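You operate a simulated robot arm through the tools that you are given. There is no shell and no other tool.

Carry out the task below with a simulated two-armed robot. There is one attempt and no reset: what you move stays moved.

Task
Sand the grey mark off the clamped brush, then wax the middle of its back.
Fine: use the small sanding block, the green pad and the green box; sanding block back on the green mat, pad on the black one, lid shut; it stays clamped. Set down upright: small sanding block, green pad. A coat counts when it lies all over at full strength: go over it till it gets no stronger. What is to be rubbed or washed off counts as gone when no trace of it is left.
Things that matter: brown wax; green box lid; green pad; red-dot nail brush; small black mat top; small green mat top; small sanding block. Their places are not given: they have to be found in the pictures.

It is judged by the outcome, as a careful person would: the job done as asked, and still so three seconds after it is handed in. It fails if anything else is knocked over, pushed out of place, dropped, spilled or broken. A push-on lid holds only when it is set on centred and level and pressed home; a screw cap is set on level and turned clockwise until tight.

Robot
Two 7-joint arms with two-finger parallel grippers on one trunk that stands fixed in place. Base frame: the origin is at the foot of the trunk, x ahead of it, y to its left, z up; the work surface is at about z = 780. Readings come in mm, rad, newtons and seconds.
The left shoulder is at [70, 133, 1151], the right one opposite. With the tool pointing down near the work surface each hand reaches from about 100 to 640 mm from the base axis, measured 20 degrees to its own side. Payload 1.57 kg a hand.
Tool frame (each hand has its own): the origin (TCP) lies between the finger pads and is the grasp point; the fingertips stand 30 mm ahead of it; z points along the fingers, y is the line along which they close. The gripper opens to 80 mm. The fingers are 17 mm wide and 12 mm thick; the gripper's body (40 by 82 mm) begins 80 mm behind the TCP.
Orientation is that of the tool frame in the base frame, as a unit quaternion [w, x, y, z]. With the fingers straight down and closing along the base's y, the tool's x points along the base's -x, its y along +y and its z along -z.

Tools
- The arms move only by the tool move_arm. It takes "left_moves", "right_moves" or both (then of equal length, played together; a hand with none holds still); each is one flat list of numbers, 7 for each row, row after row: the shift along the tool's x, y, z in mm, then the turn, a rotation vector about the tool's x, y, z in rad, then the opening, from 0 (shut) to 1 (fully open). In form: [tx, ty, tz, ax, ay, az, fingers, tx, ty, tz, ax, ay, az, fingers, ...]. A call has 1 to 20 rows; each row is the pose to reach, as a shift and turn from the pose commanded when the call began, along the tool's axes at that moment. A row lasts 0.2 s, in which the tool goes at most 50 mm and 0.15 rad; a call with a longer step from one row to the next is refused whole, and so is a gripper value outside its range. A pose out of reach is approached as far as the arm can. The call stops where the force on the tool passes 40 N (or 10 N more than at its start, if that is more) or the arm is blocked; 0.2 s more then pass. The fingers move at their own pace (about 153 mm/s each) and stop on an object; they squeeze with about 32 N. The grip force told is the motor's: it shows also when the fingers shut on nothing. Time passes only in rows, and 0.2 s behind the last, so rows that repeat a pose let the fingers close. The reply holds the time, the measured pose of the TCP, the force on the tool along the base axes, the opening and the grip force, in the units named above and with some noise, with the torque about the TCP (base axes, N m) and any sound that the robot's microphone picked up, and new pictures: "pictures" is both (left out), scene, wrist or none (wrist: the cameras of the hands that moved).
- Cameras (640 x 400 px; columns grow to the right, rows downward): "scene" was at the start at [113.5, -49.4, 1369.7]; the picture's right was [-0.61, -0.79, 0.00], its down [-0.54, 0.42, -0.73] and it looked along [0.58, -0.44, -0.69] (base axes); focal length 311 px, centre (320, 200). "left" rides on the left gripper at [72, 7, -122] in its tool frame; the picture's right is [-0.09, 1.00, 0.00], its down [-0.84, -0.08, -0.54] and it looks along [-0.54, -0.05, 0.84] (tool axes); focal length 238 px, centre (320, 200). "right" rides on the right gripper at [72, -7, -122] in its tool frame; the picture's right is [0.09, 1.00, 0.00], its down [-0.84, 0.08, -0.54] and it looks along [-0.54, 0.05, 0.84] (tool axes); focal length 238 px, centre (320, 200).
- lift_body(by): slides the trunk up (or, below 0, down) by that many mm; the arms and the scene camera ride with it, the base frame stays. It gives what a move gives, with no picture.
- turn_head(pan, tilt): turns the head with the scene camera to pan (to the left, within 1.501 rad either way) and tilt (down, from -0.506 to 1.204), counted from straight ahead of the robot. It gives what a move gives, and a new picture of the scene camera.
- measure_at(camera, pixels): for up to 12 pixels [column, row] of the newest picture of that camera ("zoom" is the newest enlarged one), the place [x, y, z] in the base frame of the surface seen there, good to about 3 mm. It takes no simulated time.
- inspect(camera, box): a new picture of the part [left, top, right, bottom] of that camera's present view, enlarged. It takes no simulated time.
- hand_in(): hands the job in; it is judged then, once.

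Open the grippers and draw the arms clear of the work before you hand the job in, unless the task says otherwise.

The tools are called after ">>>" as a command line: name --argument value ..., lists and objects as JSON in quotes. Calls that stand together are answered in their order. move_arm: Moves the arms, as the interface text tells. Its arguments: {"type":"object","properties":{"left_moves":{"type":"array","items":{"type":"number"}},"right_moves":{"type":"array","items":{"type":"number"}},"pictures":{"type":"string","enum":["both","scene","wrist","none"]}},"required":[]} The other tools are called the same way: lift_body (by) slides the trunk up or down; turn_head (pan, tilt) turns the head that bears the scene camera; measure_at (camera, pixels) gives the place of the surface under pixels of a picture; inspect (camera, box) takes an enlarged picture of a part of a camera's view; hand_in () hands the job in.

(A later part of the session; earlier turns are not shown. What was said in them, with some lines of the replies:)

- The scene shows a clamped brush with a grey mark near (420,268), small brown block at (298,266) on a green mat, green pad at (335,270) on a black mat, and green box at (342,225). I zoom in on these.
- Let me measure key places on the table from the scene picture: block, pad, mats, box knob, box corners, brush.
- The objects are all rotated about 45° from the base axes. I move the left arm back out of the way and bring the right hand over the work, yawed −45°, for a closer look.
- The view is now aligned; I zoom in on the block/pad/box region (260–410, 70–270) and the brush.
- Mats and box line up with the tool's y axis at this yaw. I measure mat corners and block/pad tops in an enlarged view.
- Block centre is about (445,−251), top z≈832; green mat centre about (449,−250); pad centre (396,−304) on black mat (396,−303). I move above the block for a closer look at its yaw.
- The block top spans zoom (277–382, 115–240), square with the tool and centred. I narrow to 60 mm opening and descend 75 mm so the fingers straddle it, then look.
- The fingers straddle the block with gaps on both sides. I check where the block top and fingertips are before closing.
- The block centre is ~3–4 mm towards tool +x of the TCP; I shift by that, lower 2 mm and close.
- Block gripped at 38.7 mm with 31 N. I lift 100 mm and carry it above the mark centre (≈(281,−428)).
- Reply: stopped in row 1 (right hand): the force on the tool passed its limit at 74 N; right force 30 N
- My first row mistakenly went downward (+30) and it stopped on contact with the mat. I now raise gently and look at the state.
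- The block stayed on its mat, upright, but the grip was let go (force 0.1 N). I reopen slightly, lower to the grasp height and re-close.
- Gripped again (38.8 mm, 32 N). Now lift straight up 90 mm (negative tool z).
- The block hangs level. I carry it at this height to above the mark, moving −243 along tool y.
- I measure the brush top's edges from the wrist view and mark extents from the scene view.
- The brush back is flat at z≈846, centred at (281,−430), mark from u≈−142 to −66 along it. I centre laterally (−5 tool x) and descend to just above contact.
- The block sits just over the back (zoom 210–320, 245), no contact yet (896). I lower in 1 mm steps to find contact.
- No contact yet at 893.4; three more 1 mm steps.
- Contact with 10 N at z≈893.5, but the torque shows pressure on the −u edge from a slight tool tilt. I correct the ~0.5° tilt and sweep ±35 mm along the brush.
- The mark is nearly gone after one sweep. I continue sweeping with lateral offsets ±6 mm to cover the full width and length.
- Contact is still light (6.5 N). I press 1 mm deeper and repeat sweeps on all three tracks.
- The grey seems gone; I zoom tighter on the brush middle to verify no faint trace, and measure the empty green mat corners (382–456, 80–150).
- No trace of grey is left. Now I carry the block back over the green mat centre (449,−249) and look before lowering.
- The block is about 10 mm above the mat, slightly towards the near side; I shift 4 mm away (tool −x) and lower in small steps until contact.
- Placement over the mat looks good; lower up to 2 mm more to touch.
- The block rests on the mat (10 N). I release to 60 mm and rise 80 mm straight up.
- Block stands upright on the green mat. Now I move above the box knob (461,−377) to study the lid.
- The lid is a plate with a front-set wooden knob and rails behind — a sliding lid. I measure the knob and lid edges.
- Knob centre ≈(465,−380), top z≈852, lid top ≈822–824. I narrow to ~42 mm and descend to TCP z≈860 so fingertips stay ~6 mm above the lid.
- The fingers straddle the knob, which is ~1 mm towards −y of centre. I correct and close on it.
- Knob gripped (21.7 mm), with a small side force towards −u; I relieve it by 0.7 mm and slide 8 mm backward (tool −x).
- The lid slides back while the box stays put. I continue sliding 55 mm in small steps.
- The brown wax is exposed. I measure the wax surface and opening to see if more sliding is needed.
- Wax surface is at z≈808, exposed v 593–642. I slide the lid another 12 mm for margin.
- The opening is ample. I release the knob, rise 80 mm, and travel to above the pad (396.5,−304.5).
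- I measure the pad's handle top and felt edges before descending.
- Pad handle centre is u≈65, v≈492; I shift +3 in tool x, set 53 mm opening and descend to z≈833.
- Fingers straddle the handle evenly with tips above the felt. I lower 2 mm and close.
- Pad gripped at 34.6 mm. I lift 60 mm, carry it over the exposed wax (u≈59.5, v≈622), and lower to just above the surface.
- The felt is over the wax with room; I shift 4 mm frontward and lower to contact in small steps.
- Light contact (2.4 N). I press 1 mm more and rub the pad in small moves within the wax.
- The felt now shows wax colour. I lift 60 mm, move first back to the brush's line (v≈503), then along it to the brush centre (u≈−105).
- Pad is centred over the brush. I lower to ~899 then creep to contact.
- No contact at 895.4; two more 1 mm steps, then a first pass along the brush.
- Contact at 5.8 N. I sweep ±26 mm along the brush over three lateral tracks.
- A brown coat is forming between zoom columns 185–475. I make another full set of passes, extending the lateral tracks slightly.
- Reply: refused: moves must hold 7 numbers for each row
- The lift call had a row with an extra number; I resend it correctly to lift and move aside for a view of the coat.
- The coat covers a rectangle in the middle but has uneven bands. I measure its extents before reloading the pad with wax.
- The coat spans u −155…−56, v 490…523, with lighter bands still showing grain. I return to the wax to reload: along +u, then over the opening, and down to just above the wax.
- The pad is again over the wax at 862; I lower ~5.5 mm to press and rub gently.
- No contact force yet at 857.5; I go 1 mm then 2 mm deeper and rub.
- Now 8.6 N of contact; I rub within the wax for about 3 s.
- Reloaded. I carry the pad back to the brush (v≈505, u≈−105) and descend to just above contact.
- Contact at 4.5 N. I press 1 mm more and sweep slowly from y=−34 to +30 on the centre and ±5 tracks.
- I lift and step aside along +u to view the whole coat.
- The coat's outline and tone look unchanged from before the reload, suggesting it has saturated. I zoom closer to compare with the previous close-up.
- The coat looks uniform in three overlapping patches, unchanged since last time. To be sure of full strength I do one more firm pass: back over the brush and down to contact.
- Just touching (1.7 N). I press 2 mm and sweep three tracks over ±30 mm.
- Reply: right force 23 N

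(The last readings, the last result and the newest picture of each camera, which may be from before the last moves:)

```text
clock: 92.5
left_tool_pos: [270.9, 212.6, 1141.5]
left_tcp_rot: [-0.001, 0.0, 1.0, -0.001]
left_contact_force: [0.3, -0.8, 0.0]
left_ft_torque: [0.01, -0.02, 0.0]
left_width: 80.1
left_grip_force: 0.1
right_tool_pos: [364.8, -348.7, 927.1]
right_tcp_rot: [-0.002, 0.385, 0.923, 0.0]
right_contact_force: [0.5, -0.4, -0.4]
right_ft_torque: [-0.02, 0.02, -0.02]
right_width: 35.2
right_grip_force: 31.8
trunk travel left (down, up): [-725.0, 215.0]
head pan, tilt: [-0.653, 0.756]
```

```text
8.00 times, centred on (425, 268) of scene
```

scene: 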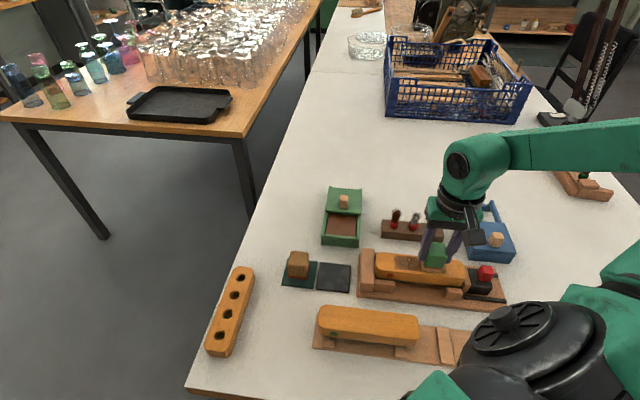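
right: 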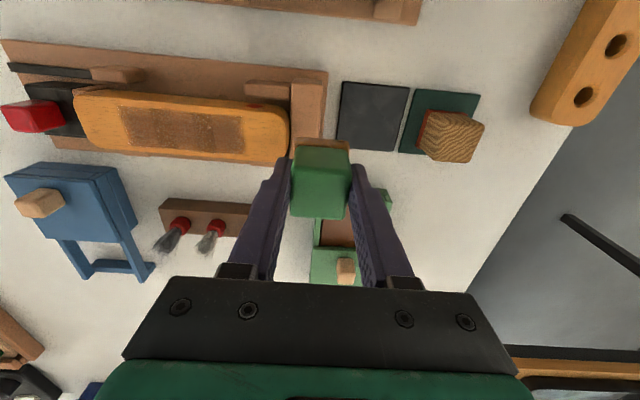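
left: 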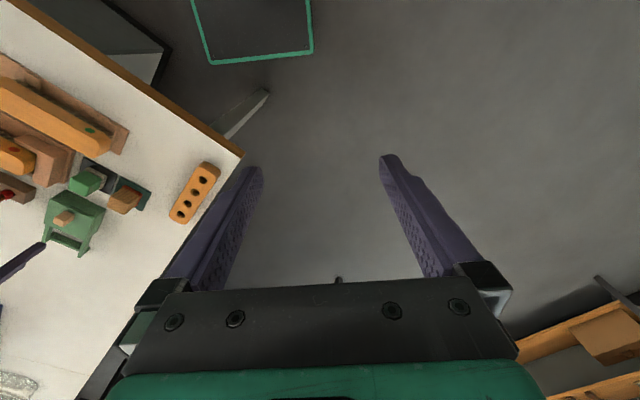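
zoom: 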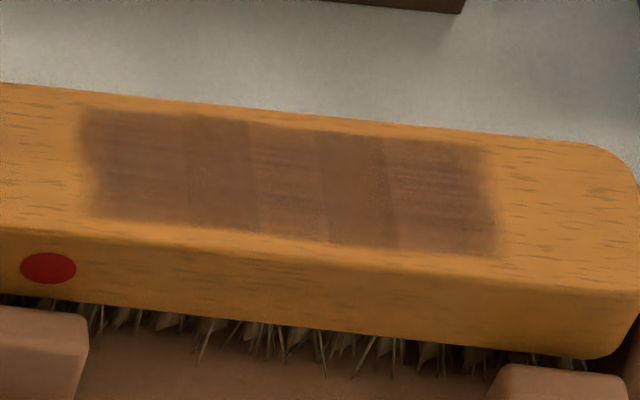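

The coat is unchanged — saturated. Now I return the pad over the black mat centre (396,−303), stopping ~8 mm above.

>>> move_arm --right_moves '[5, 27, 0, 0, 0, 0, 0.1, 10, 54.5, 0, 0, 0, 0, 0.1, 10, 54.5, 40, 0, 0, 0, 0.1, 10, 54.5, 75, 0, 0, 0, 0.1, 10, 54.5, 85, 0, 0, 0, 0.1]' --pictures "wrist"

>>> inspect --camera "scene" --box '[280, 210, 400, 300]'

>>> inspect --camera "right" --box '[220, 80, 420, 240]'

```text
clock: 93.7
left_tool_pos: [269.8, 214.2, 1141.4]
left_tcp_rot: [0.0, 0.0, 1.0, 0.0]
left_contact_force: [-0.9, 0.7, -0.5]
left_ft_torque: [0.0, 0.02, 0.0]
left_width: 80.0
left_grip_force: 0.0
right_tool_pos: [394.9, -303.2, 839.1]
right_tcp_rot: [-0.001, 0.382, 0.924, -0.001]
right_contact_force: [1.4, -0.3, -0.1]
right_ft_torque: [0.01, 0.01, -0.02]
right_width: 34.8
right_grip_force: 31.8
trunk travel left (down, up): [-725.0, 215.0]
head pan, tilt: [-0.653, 0.756]
```

right: 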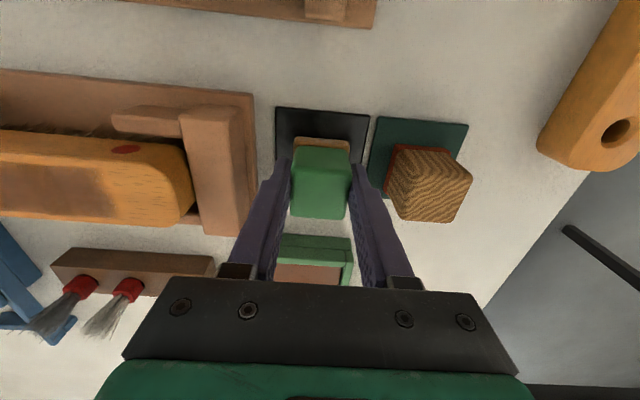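

```text
4.44 times, centred on (340, 255) of scene
```

zoom: 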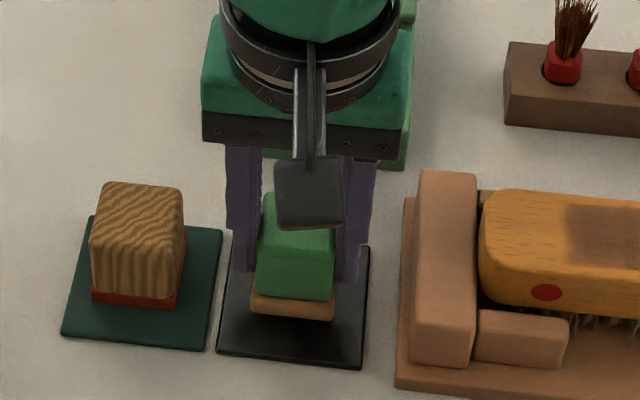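

```text
2.50 times, centred on (320, 160) of right
```

zoom: 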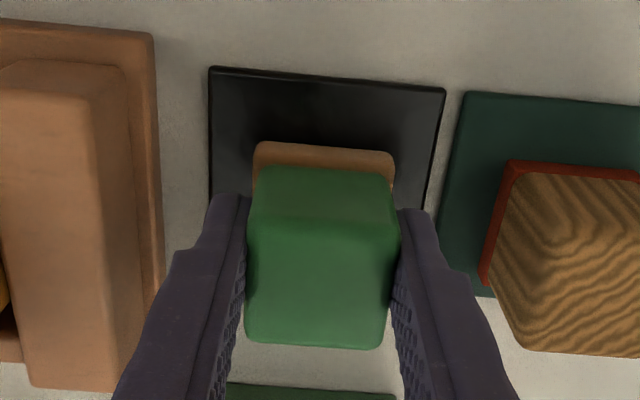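

Pad is centred over the black mat, a few mm up. I lower in small steps to contact.

>>> move_arm --right_moves '[0, 0, 3, 0, 0, 0, 0.1, 0, 0, 5, 0, 0, 0, 0.1, 0, 0, 6, 0, 0, 0, 0.1, 0, 0, 7, 0, 0, 0, 0.1]' --pictures "none"

```text
clock: 94.7
left_tool_pos: [270.6, 213.4, 1141.8]
left_tcp_rot: [0.0, 0.0, 1.0, 0.0]
left_contact_force: [-0.1, 0.6, 0.4]
left_ft_torque: [0.02, 0.0, -0.02]
left_width: 80.3
left_grip_force: 0.0
right_tool_pos: [395.4, -303.0, 833.9]
right_tcp_rot: [-0.001, 0.382, 0.924, -0.001]
right_contact_force: [0.2, -0.4, -0.9]
right_ft_torque: [0.0, -0.01, -0.01]
right_width: 35.1
right_grip_force: 32.1
trunk travel left (down, up): [-725.0, 215.0]
head pan, tilt: [-0.653, 0.756]
```

No contact yet at 833.9; I go up to 2.5 mm further in 1 mm steps.

>>> move_arm --right_moves '[0, 0, 1, 0, 0, 0, 0.1, 0, 0, 1.8, 0, 0, 0, 0.1]' --pictures "none"

```text
clock: 95.3
left_tool_pos: [269.1, 213.4, 1142.6]
left_tcp_rot: [0.001, 0.0, 1.0, -0.001]
left_contact_force: [-0.3, 0.6, -0.1]
left_ft_torque: [0.03, 0.02, -0.02]
left_width: 79.9
left_grip_force: 0.0
right_tool_pos: [396.1, -303.0, 831.5]
right_tcp_rot: [0.0, 0.383, 0.924, -0.001]
right_contact_force: [-1.2, 0.2, 0.9]
right_ft_torque: [0.02, -0.03, -0.01]
right_width: 34.8
right_grip_force: 32.3
trunk travel left (down, up): [-725.0, 215.0]
head pan, tilt: [-0.653, 0.756]
```

>>> move_arm --right_moves '[0, 0, 0.7, 0, 0, 0, 0.1, 0, 0, 1.3, 0, 0, 0, 0.1]' --pictures "none"

```text
clock: 95.9
left_tool_pos: [268.4, 214.4, 1142.3]
left_tcp_rot: [0.0, 0.001, 1.0, 0.0]
left_contact_force: [-0.8, -1.2, 0.0]
left_ft_torque: [0.01, -0.03, -0.01]
left_width: 79.8
left_grip_force: 0.0
right_tool_pos: [397.1, -302.6, 831.8]
right_tcp_rot: [0.001, 0.383, 0.924, 0.0]
right_contact_force: [-0.7, -1.5, 9.2]
right_ft_torque: [-0.09, 0.08, -0.01]
right_width: 34.9
right_grip_force: 32.1
trunk travel left (down, up): [-725.0, 215.0]
head pan, tilt: [-0.653, 0.756]
```

The pad now rests on the mat (9 N). I open to 53 mm and rise straight up.

>>> move_arm --right_moves '[0, 0, -1, 0, 0, 0, 0.5, 0, 0, -1, 0, 0, 0, 0.66, 0, 0, -1, 0, 0, 0, 0.66, 0, 0, -20, 0, 0, 0, 0.66, 0, 0, -55, 0, 0, 0, 0.66, 0, 0, -100, 0, 0, 0, 0.66]' --pictures "both"

>>> inspect --camera "scene" --box '[260, 180, 420, 300]'

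>>> measure_at --camera "scene" --pixels '[[344, 198], [344, 206], [330, 214], [358, 215]]'

```text
clock: 97.3
left_tool_pos: [268.6, 213.4, 1141.5]
left_tcp_rot: [0.0, 0.0, 1.0, 0.0]
left_contact_force: [-0.2, 0.2, -0.5]
left_ft_torque: [-0.02, 0.03, 0.01]
left_width: 80.1
left_grip_force: 0.0
right_tool_pos: [396.9, -303.8, 928.6]
right_tcp_rot: [0.0, 0.383, 0.924, -0.001]
right_contact_force: [0.1, 0.3, 0.4]
right_ft_torque: [0.01, -0.02, 0.03]
right_width: 52.7
right_grip_force: 0.0
trunk travel left (down, up): [-725.0, 215.0]
head pan, tilt: [-0.653, 0.756]
```

scene: 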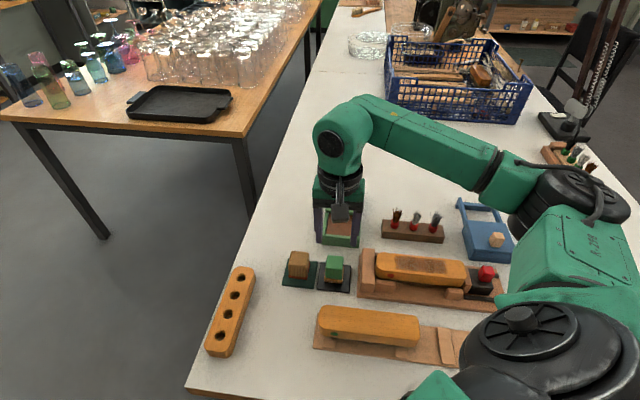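
right: 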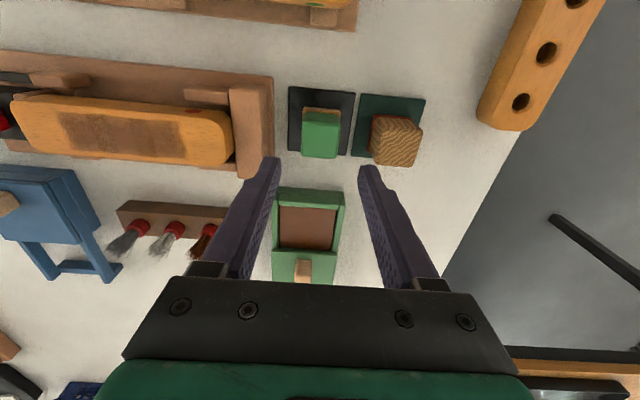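

```text
3.33 times, centred on (340, 240) of scene
```

zoom: 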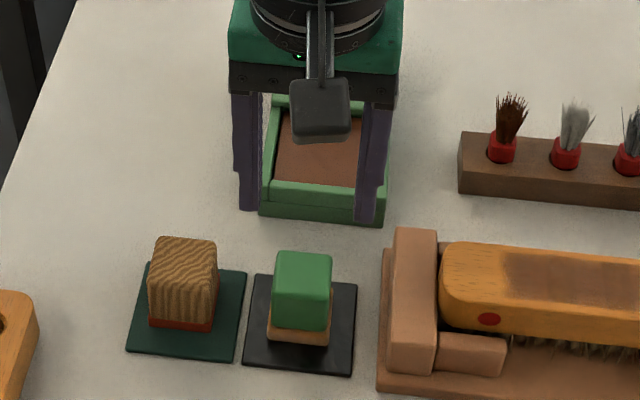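

```text
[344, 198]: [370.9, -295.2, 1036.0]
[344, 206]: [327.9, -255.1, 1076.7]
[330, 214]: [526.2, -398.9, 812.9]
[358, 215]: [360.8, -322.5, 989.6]
```

Pad stands upright on the black mat. I move above the lid knob (≈(517,−432)) at this height with a 42 mm opening and look.

>>> move_arm --right_moves '[-45, -2, 0, 0, 0, 0, 0.53, -90, -3, 0, 0, 0, 0, 0.53, -135, -5, 0, 0, 0, 0, 0.53, -175, -6, 0, 0, 0, 0, 0.53, -175, -6, 20, 0, 0, 0, 0.53]' --pictures "wrist"

>>> inspect --camera "right" --box '[220, 60, 420, 240]'

>>> measure_at --camera "right" --pixels '[[310, 140], [327, 142], [326, 165], [309, 163], [318, 152]]'

```text
clock: 98.5
left_tool_pos: [269.9, 213.2, 1142.8]
left_tcp_rot: [0.0, 0.0, 1.0, 0.0]
left_contact_force: [0.7, 0.3, 0.7]
left_ft_torque: [-0.03, -0.02, 0.0]
left_width: 79.9
left_grip_force: 0.0
right_tool_pos: [515.3, -430.7, 909.1]
right_tcp_rot: [0.0, 0.383, 0.924, 0.0]
right_contact_force: [0.3, -0.7, 0.0]
right_ft_torque: [0.02, 0.01, -0.05]
right_width: 42.2
right_grip_force: 0.0
trunk travel left (down, up): [-725.0, 215.0]
head pan, tilt: [-0.653, 0.756]
```

right: 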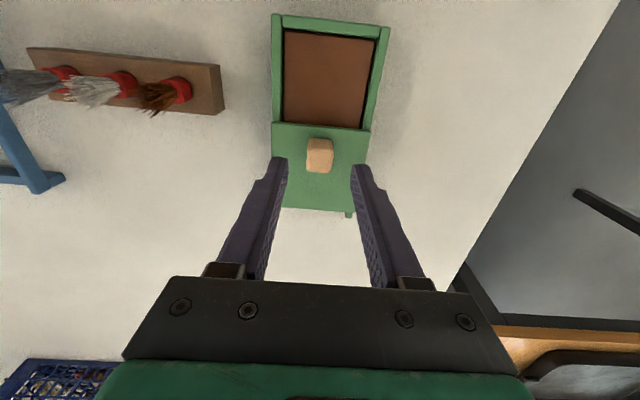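

```text
2.22 times, centred on (320, 150) of right
```

zoom: 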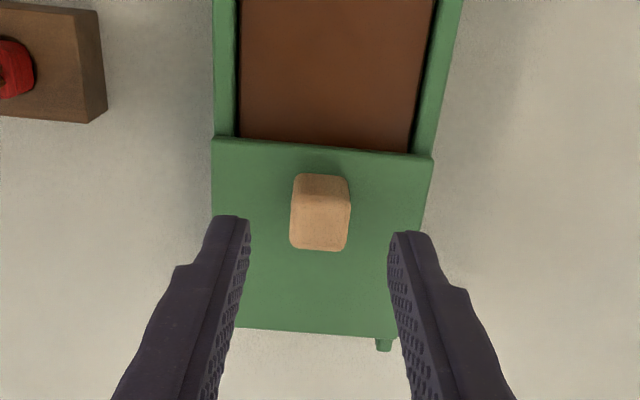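

```text
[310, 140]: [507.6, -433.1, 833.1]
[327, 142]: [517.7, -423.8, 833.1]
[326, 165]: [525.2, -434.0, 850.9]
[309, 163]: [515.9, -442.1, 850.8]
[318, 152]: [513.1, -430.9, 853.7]
```

Knob centre ≈(516.5,−433); I nudge −2 in x, −1 in y, and descend 49 mm around it, then close.

>>> move_arm --right_moves '[-2, -1, 20, 0, 0, 0, 0.53, -2, -1, 40, 0, 0, 0, 0.53, -2, -1, 49, 0, 0, 0, 0.53, -2, -1, 49, 0, 0, 0, 0.4, -2, -1, 49, 0, 0, 0, 0.3, -2, -1, 49, 0, 0, 0, 0.15, -2, -1, 49, 0, 0, 0, 0.05, -2, -1, 49, 0, 0, 0, 0.05]' --pictures "wrist"

```text
clock: 100.3
left_tool_pos: [271.2, 214.4, 1141.3]
left_tcp_rot: [-0.001, 0.0, 1.0, 0.0]
left_contact_force: [-0.4, -0.4, -0.7]
left_ft_torque: [0.03, 0.03, -0.01]
left_width: 80.1
left_grip_force: 0.0
right_tool_pos: [516.6, -432.1, 862.0]
right_tcp_rot: [-0.001, 0.382, 0.924, 0.0]
right_contact_force: [4.2, 3.9, -1.3]
right_ft_torque: [0.23, -0.11, 0.06]
right_width: 21.0
right_grip_force: 33.8
trunk travel left (down, up): [-725.0, 215.0]
head pan, tilt: [-0.653, 0.756]
```

right: 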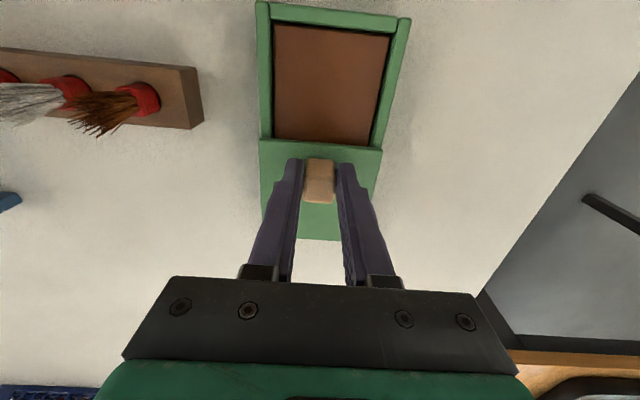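

Knob gripped; a small +u side force is relieved by +0.8 in y. I slide the lid forward 66 mm.

>>> move_arm --right_moves '[0, 0.8, 0, 0, 0, 0, 0.05, 6, 0.8, 0, 0, 0, 0, 0.05, 13, 0.8, 0, 0, 0, 0, 0.05, 20, 0.8, 0, 0, 0, 0, 0.05, 27, 0.8, 0, 0, 0, 0, 0.05, 34, 0.8, 0, 0, 0, 0, 0.05, 41, 0.8, 0, 0, 0, 0, 0.05, 48, 0.8, 0, 0, 0, 0, 0.05, 55, 0.8, 0, 0, 0, 0, 0.05, 62, 0.8, 0, 0, 0, 0, 0.05, 66, 0.8, 0, 0, 0, 0, 0.05]' --pictures "wrist"

>>> inspect --camera "scene" --box '[290, 160, 390, 260]'

>>> inspect --camera "right" --box '[220, 80, 420, 240]'

```text
clock: 102.7
left_tool_pos: [268.6, 214.4, 1141.0]
left_tcp_rot: [0.0, 0.001, 1.0, 0.0]
left_contact_force: [0.3, 0.0, -0.1]
left_ft_torque: [0.0, 0.02, -0.01]
left_width: 79.8
left_grip_force: 0.1
right_tool_pos: [469.8, -386.6, 861.4]
right_tcp_rot: [-0.001, 0.383, 0.924, 0.0]
right_contact_force: [2.8, 2.6, 0.1]
right_ft_torque: [-0.43, -0.59, -0.01]
right_width: 21.6
right_grip_force: 34.2
trunk travel left (down, up): [-725.0, 215.0]
head pan, tilt: [-0.653, 0.756]
```

right: 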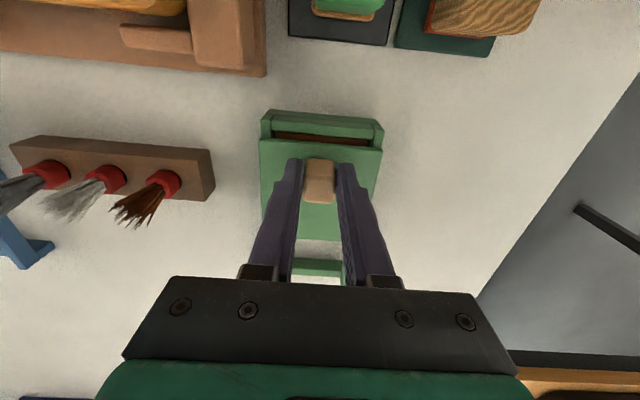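

```text
4.00 times, centred on (340, 210) of scene
```

zoom: 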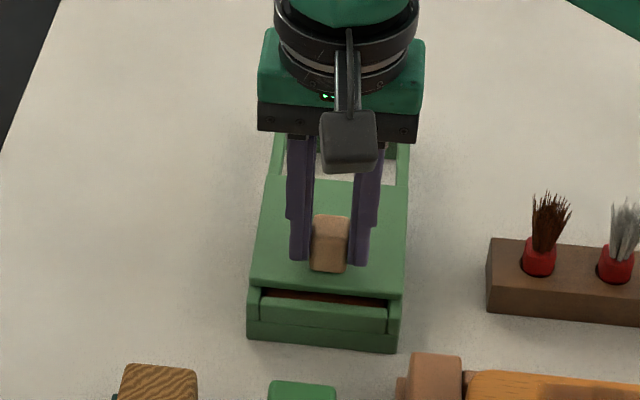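

```text
2.50 times, centred on (320, 160) of right
```

zoom: 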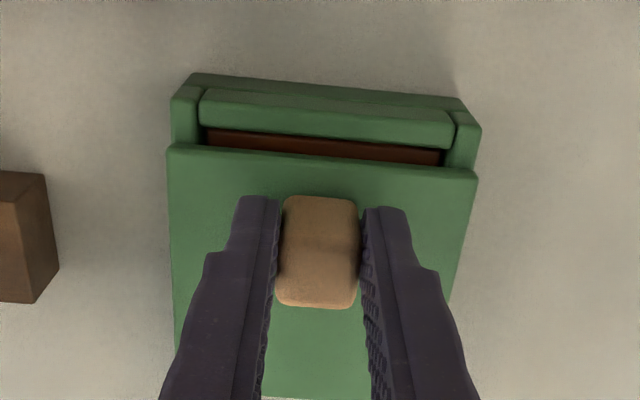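

About 10 mm remains (v 605 → 595.5). I slide 8.5 mm in small steps and check.

>>> move_arm --right_moves '[2.5, 0, 0, 0, 0, 0, 0.05, 5, 0, 0, 0, 0, 0, 0.05, 7, 0, 0, 0, 0, 0, 0.05, 8.5, 0, 0, 0, 0, 0, 0.05]' --pictures "wrist"

>>> inspect --camera "right" --box '[220, 80, 420, 240]'

>>> inspect --camera "scene" --box '[290, 160, 390, 260]'

```text
clock: 103.7
left_tool_pos: [269.6, 213.4, 1141.5]
left_tcp_rot: [-0.001, 0.001, 1.0, 0.0]
left_contact_force: [0.3, -0.7, 0.5]
left_ft_torque: [0.0, -0.02, -0.02]
left_width: 80.0
left_grip_force: 0.0
right_tool_pos: [465.1, -379.8, 861.3]
right_tcp_rot: [-0.001, 0.383, 0.924, -0.001]
right_contact_force: [4.3, 3.3, -1.0]
right_ft_torque: [-0.11, -0.32, -0.02]
right_width: 21.6
right_grip_force: 34.4
trunk travel left (down, up): [-725.0, 215.0]
head pan, tilt: [-0.653, 0.756]
```

right: 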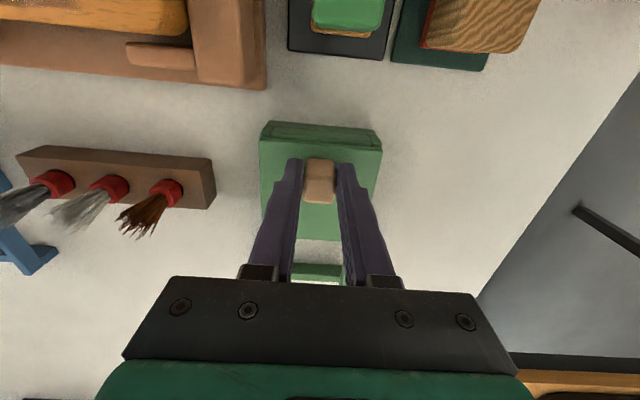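

```text
2.50 times, centred on (320, 160) of right
```

zoom: 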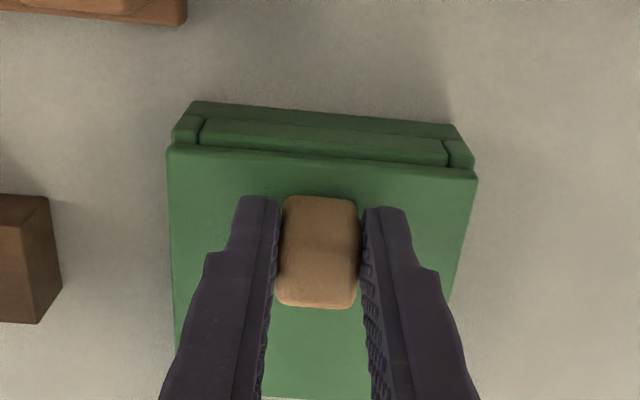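

```text
4.00 times, centred on (340, 210) of scene
```

zoom: 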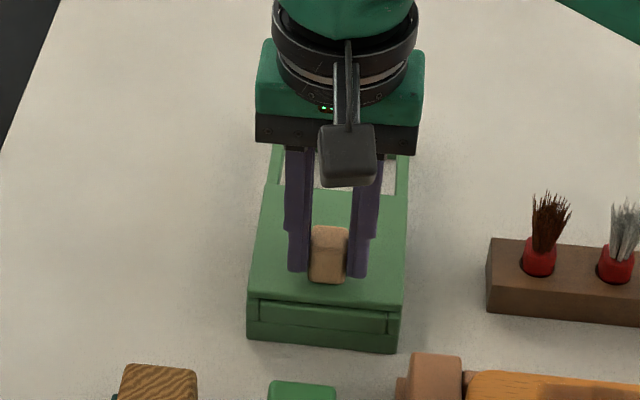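

Nearly shut. I push 1 mm at a time, watching for the stop.

>>> move_arm --right_moves '[0.5, 0, 0, 0, 0, 0, 0.05, 1, 0, 0, 0, 0, 0, 0.05]' --pictures "none"

>>> move_arm --right_moves '[0.5, 0, 0, 0, 0, 0, 0.05, 1, 0, 0, 0, 0, 0, 0.05]' --pictures "wrist"

>>> inspect --camera "right" --box '[220, 80, 420, 240]'

>>> inspect --camera "scene" --box '[300, 170, 400, 260]'

```text
clock: 104.3
left_tool_pos: [270.5, 214.4, 1143.8]
left_tcp_rot: [-0.001, 0.0, 1.0, 0.0]
left_contact_force: [0.1, 0.0, -1.0]
left_ft_torque: [0.02, 0.01, 0.02]
left_width: 80.1
left_grip_force: 0.1
right_tool_pos: [463.7, -379.3, 861.2]
right_tcp_rot: [-0.002, 0.382, 0.924, 0.0]
right_contact_force: [2.3, 2.9, -0.2]
right_ft_torque: [0.22, 0.01, 0.01]
right_width: 21.4
right_grip_force: 34.7
trunk travel left (down, up): [-725.0, 215.0]
head pan, tilt: [-0.653, 0.756]
```

```text
clock: 104.9
left_tool_pos: [269.4, 215.3, 1141.7]
left_tcp_rot: [-0.001, -0.001, 1.0, 0.0]
left_contact_force: [0.6, 0.7, 0.5]
left_ft_torque: [0.01, 0.0, 0.0]
left_width: 80.0
left_grip_force: 0.1
right_tool_pos: [462.0, -378.2, 861.1]
right_tcp_rot: [-0.001, 0.382, 0.924, -0.001]
right_contact_force: [3.2, 2.6, 2.1]
right_ft_torque: [0.34, 0.16, 0.02]
right_width: 21.3
right_grip_force: 34.7
trunk travel left (down, up): [-725.0, 215.0]
head pan, tilt: [-0.653, 0.756]
```

right: 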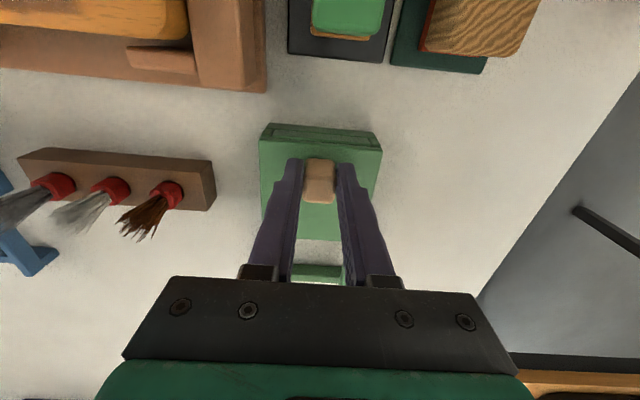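

```text
2.50 times, centred on (320, 160) of right
```

zoom: 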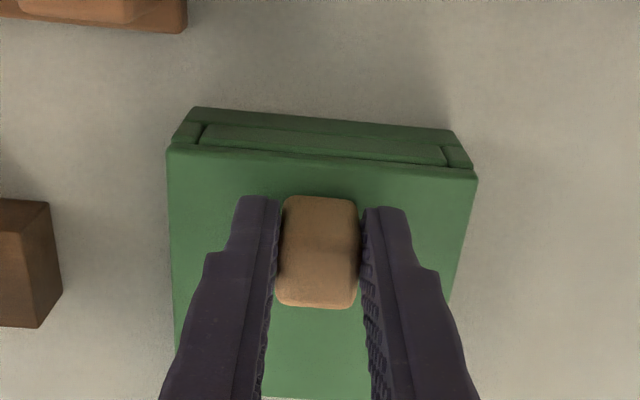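

```text
4.44 times, centred on (350, 215) of scene
```

zoom: 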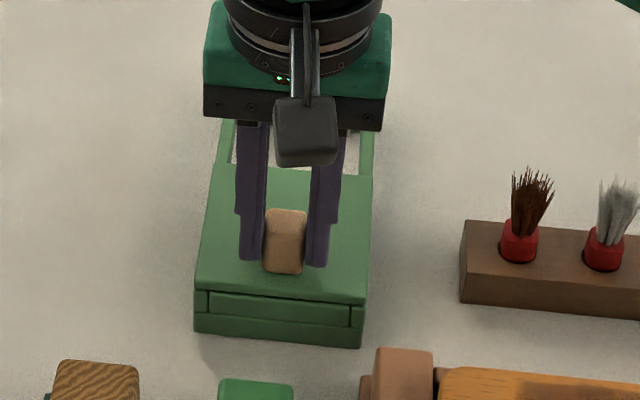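

The lid edge is within ~1–2 mm of its original place and no stop felt yet. Two more 1 mm pushes.

>>> move_arm --right_moves '[0.5, 0, 0, 0, 0, 0, 0.05, 1, 0, 0, 0, 0, 0, 0.05, 1, 0, 0, 0, 0, 0, 0.05]' --pictures "none"

>>> inspect --camera "right" --box '[220, 80, 420, 240]'

```text
clock: 105.7
left_tool_pos: [269.5, 213.9, 1141.5]
left_tcp_rot: [-0.001, 0.001, 1.0, 0.0]
left_contact_force: [-0.3, 0.8, -0.3]
left_ft_torque: [-0.01, 0.01, -0.01]
left_width: 80.0
left_grip_force: 0.1
right_tool_pos: [462.1, -376.8, 861.3]
right_tcp_rot: [0.0, 0.383, 0.924, 0.0]
right_contact_force: [4.0, 2.1, -1.2]
right_ft_torque: [0.05, -0.19, 0.02]
right_width: 21.1
right_grip_force: 34.5
trunk travel left (down, up): [-725.0, 215.0]
head pan, tilt: [-0.653, 0.756]
```

```text
2.50 times, centred on (320, 160) of right
```

zoom: 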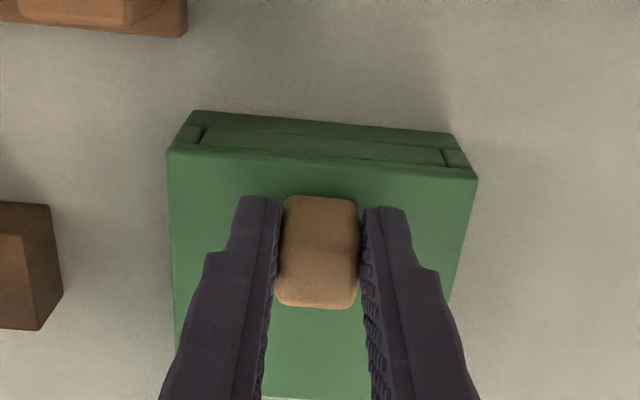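

The lid's front edge now sits as in the original view (≈16 px from the box front). One more 0.8 mm nudge to feel for the stop.

>>> move_arm --right_moves '[0.4, 0, 0, 0, 0, 0, 0.05, 0.8, 0, 0, 0, 0, 0, 0.05, 0.8, 0, 0, 0, 0, 0, 0.05]' --pictures "wrist"

>>> inspect --camera "right" --box '[260, 100, 400, 180]'

>>> inspect --camera "scene" --box '[300, 170, 400, 260]'

```text
clock: 106.5
left_tool_pos: [271.2, 212.9, 1141.4]
left_tcp_rot: [-0.001, 0.0, 1.0, 0.0]
left_contact_force: [0.2, -0.4, -0.6]
left_ft_torque: [-0.02, 0.0, -0.02]
left_width: 80.0
left_grip_force: 0.1
right_tool_pos: [461.9, -377.3, 860.9]
right_tcp_rot: [0.0, 0.383, 0.924, -0.001]
right_contact_force: [6.0, -0.2, -1.3]
right_ft_torque: [-0.13, -0.27, 0.06]
right_width: 21.4
right_grip_force: 34.0
trunk travel left (down, up): [-725.0, 215.0]
head pan, tilt: [-0.653, 0.756]
```

right: 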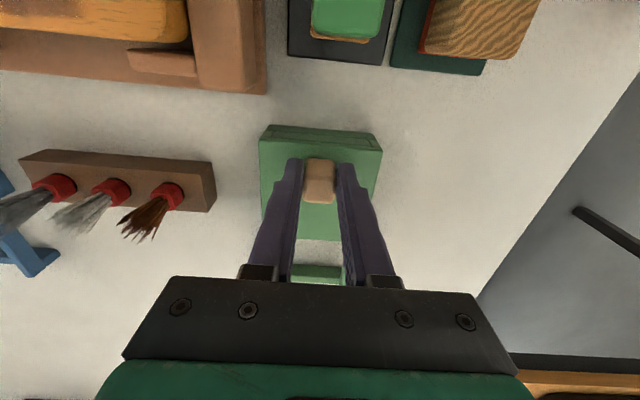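

```text
4.57 times, centred on (330, 140) of right
```

zoom: 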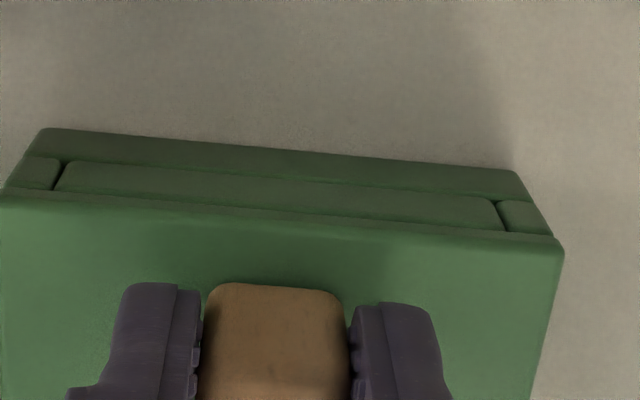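

```text
4.44 times, centred on (350, 215) of scene
```

zoom: 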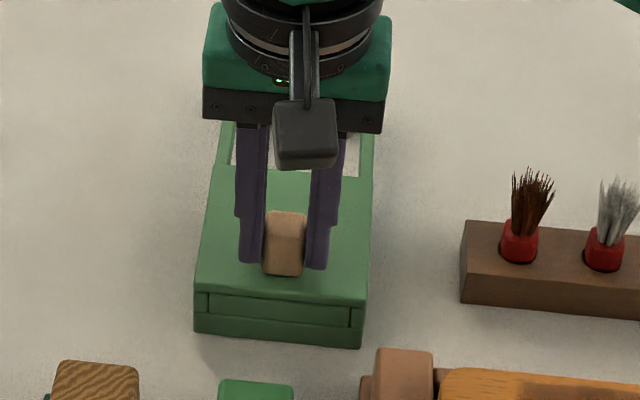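

The push force rose to ~4.4 N and the lid's front edge matches the original picture — it is shut. I relieve the residual force and open the fingers, then rise.

>>> move_arm --right_moves '[-0.4, 0.6, 0, 0, 0, 0, 0.1, -0.4, 0.6, 0, 0, 0, 0, 0.4, -0.4, 0.6, 0, 0, 0, 0, 0.53, -0.4, 0.6, 0, 0, 0, 0, 0.53, -0.4, 0.6, -30, 0, 0, 0, 0.53, -0.4, 0.6, -70, 0, 0, 0, 0.53, -0.4, 0.6, -110, 0, 0, 0, 0.53]' --pictures "both"

>>> inspect --camera "right" --box '[240, 80, 400, 240]'

>>> inspect --camera "scene" --box '[260, 180, 420, 300]'

```text
clock: 108.1
left_tool_pos: [268.3, 214.3, 1142.3]
left_tcp_rot: [0.0, 0.0, 1.0, 0.0]
left_contact_force: [-0.2, -0.1, 0.2]
left_ft_torque: [-0.02, -0.02, -0.01]
left_width: 80.2
left_grip_force: 0.1
right_tool_pos: [464.7, -377.3, 970.8]
right_tcp_rot: [0.0, 0.383, 0.924, 0.0]
right_contact_force: [0.4, 0.1, 0.2]
right_ft_torque: [-0.01, 0.02, 0.01]
right_width: 42.6
right_grip_force: 0.1
trunk travel left (down, up): [-725.0, 215.0]
head pan, tilt: [-0.653, 0.756]
```

scene: 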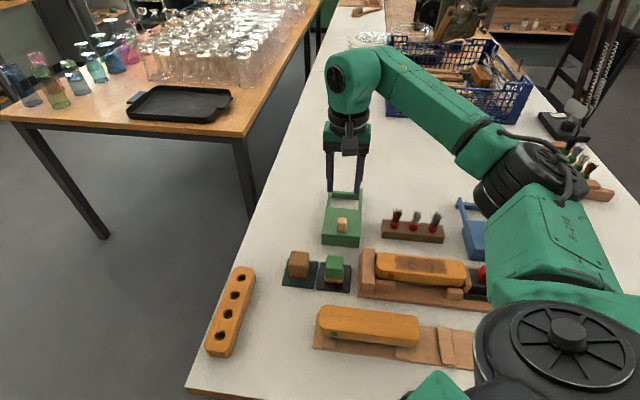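
right: 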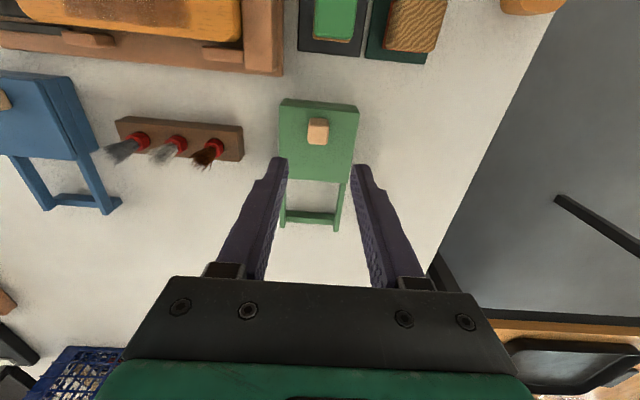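

```text
2.50 times, centred on (320, 160) of right
```

zoom: 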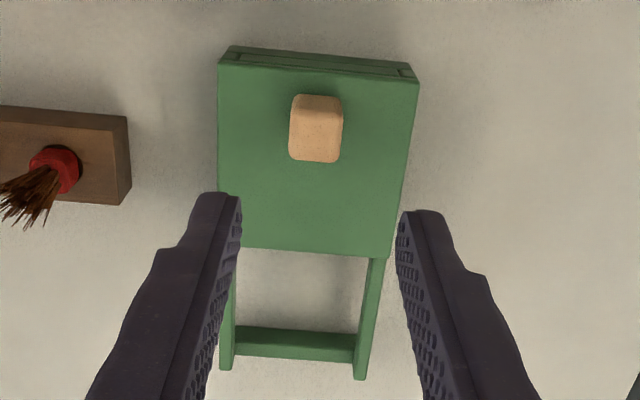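

```text
3.33 times, centred on (340, 240) of scene
```

zoom: 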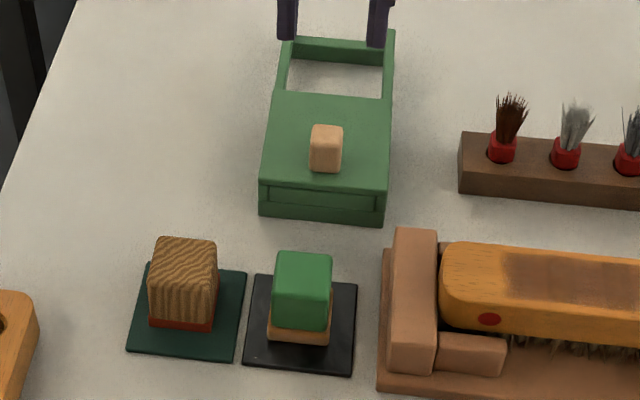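

Everything matches the starting layout, with lid shut, block and pad upright on their mats. I retract the right arm up and back, opening the gripper.

>>> move_arm --right_moves '[0, 0, -40, 0, 0, 0, 0.6, 10, -5, -80, 0, 0, 0, 0.8, 45, -20, -105, 0, 0, 0, 1, 80, -35, -125, 0, 0, 0, 1, 120, -50, -145, 0, 0, 0, 1, 160, -70, -159, 0, 0, 0, 1, 205, -90, -159, 0, 0, 0, 1]' --pictures "both"

>>> inspect --camera "scene" --box '[340, 200, 520, 320]'

>>> inspect --camera "scene" --box '[385, 245, 465, 290]'

```text
clock: 109.7
left_tool_pos: [268.3, 216.1, 1141.4]
left_tcp_rot: [0.001, -0.002, 1.0, -0.001]
left_contact_force: [-0.9, 0.3, 0.2]
left_ft_torque: [0.01, -0.02, -0.03]
left_width: 80.2
left_grip_force: 0.0
right_tool_pos: [278.3, -261.0, 1122.5]
right_tcp_rot: [0.0, 0.383, 0.924, -0.001]
right_contact_force: [0.5, 0.1, 0.0]
right_ft_torque: [-0.03, 0.0, 0.0]
right_width: 80.3
right_grip_force: 0.0
right hand out of reach, approached as far as the arm can: row 6, 7
trunk travel left (down, up): [-725.0, 215.0]
head pan, tilt: [-0.653, 0.756]
```

scene: 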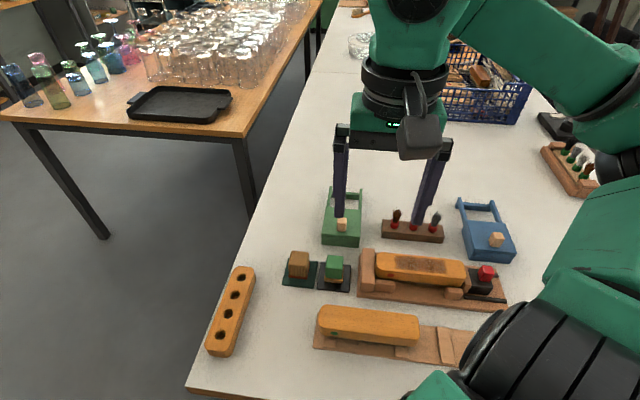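
right: 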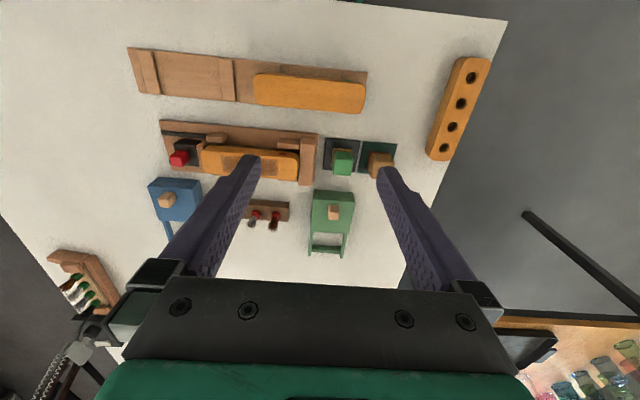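

```text
3.33 times, centred on (430, 260) of scene
```

zoom: 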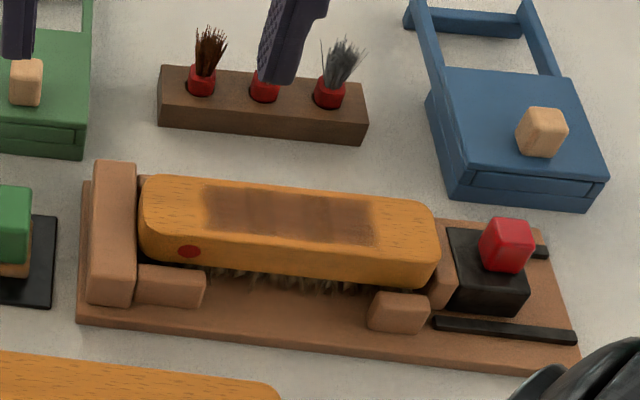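

```text
8.00 times, centred on (425, 268) of scene
```

zoom: 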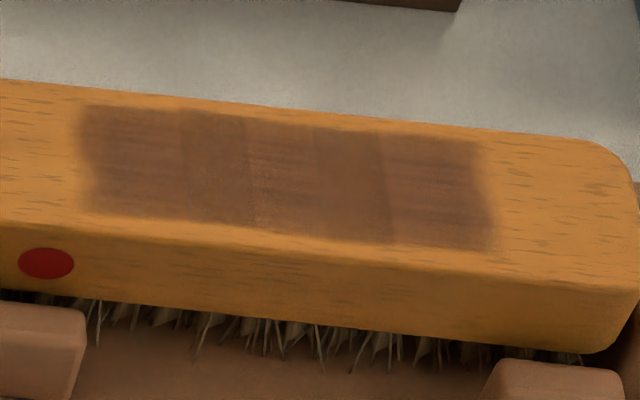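

The grey is gone, the wax coat is even and no longer strengthening, the clamp is intact, the lid is shut, both tools stand upright on their mats, and both grippers are open and clear. I hand in.

>>> hand_in

```text
The job is handed in.
```

The job is done and handed in; the result hasn't been reported back to me.

- **Sanding:** I sanded the grey mark off the clamped brush with the small sanding block. Zoomed views afterwards showed no trace of grey.
- **Waxing:** I waxed the middle of the brush's back with the green pad and brown wax from the green box. I reloaded the pad once and went over the coat again twice, and it got no darker and no larger. The coat shows two slightly darker bands, which I took to be overlap rather than thin spots.
- **Put back:** The sanding block stands upright on the green mat and the pad stands upright on the black one. The green lid is slid shut against its stop and matches its original position. The brush is still clamped.

One slip along the way: my first attempt to lift the sanding block pushed it down into the mat instead, and it stopped at 74 N. The block and mat stayed in place, and I picked it up again normally.

Nothing else was knocked over or moved that I could see. Both grippers are open and both arms are clear of the work.
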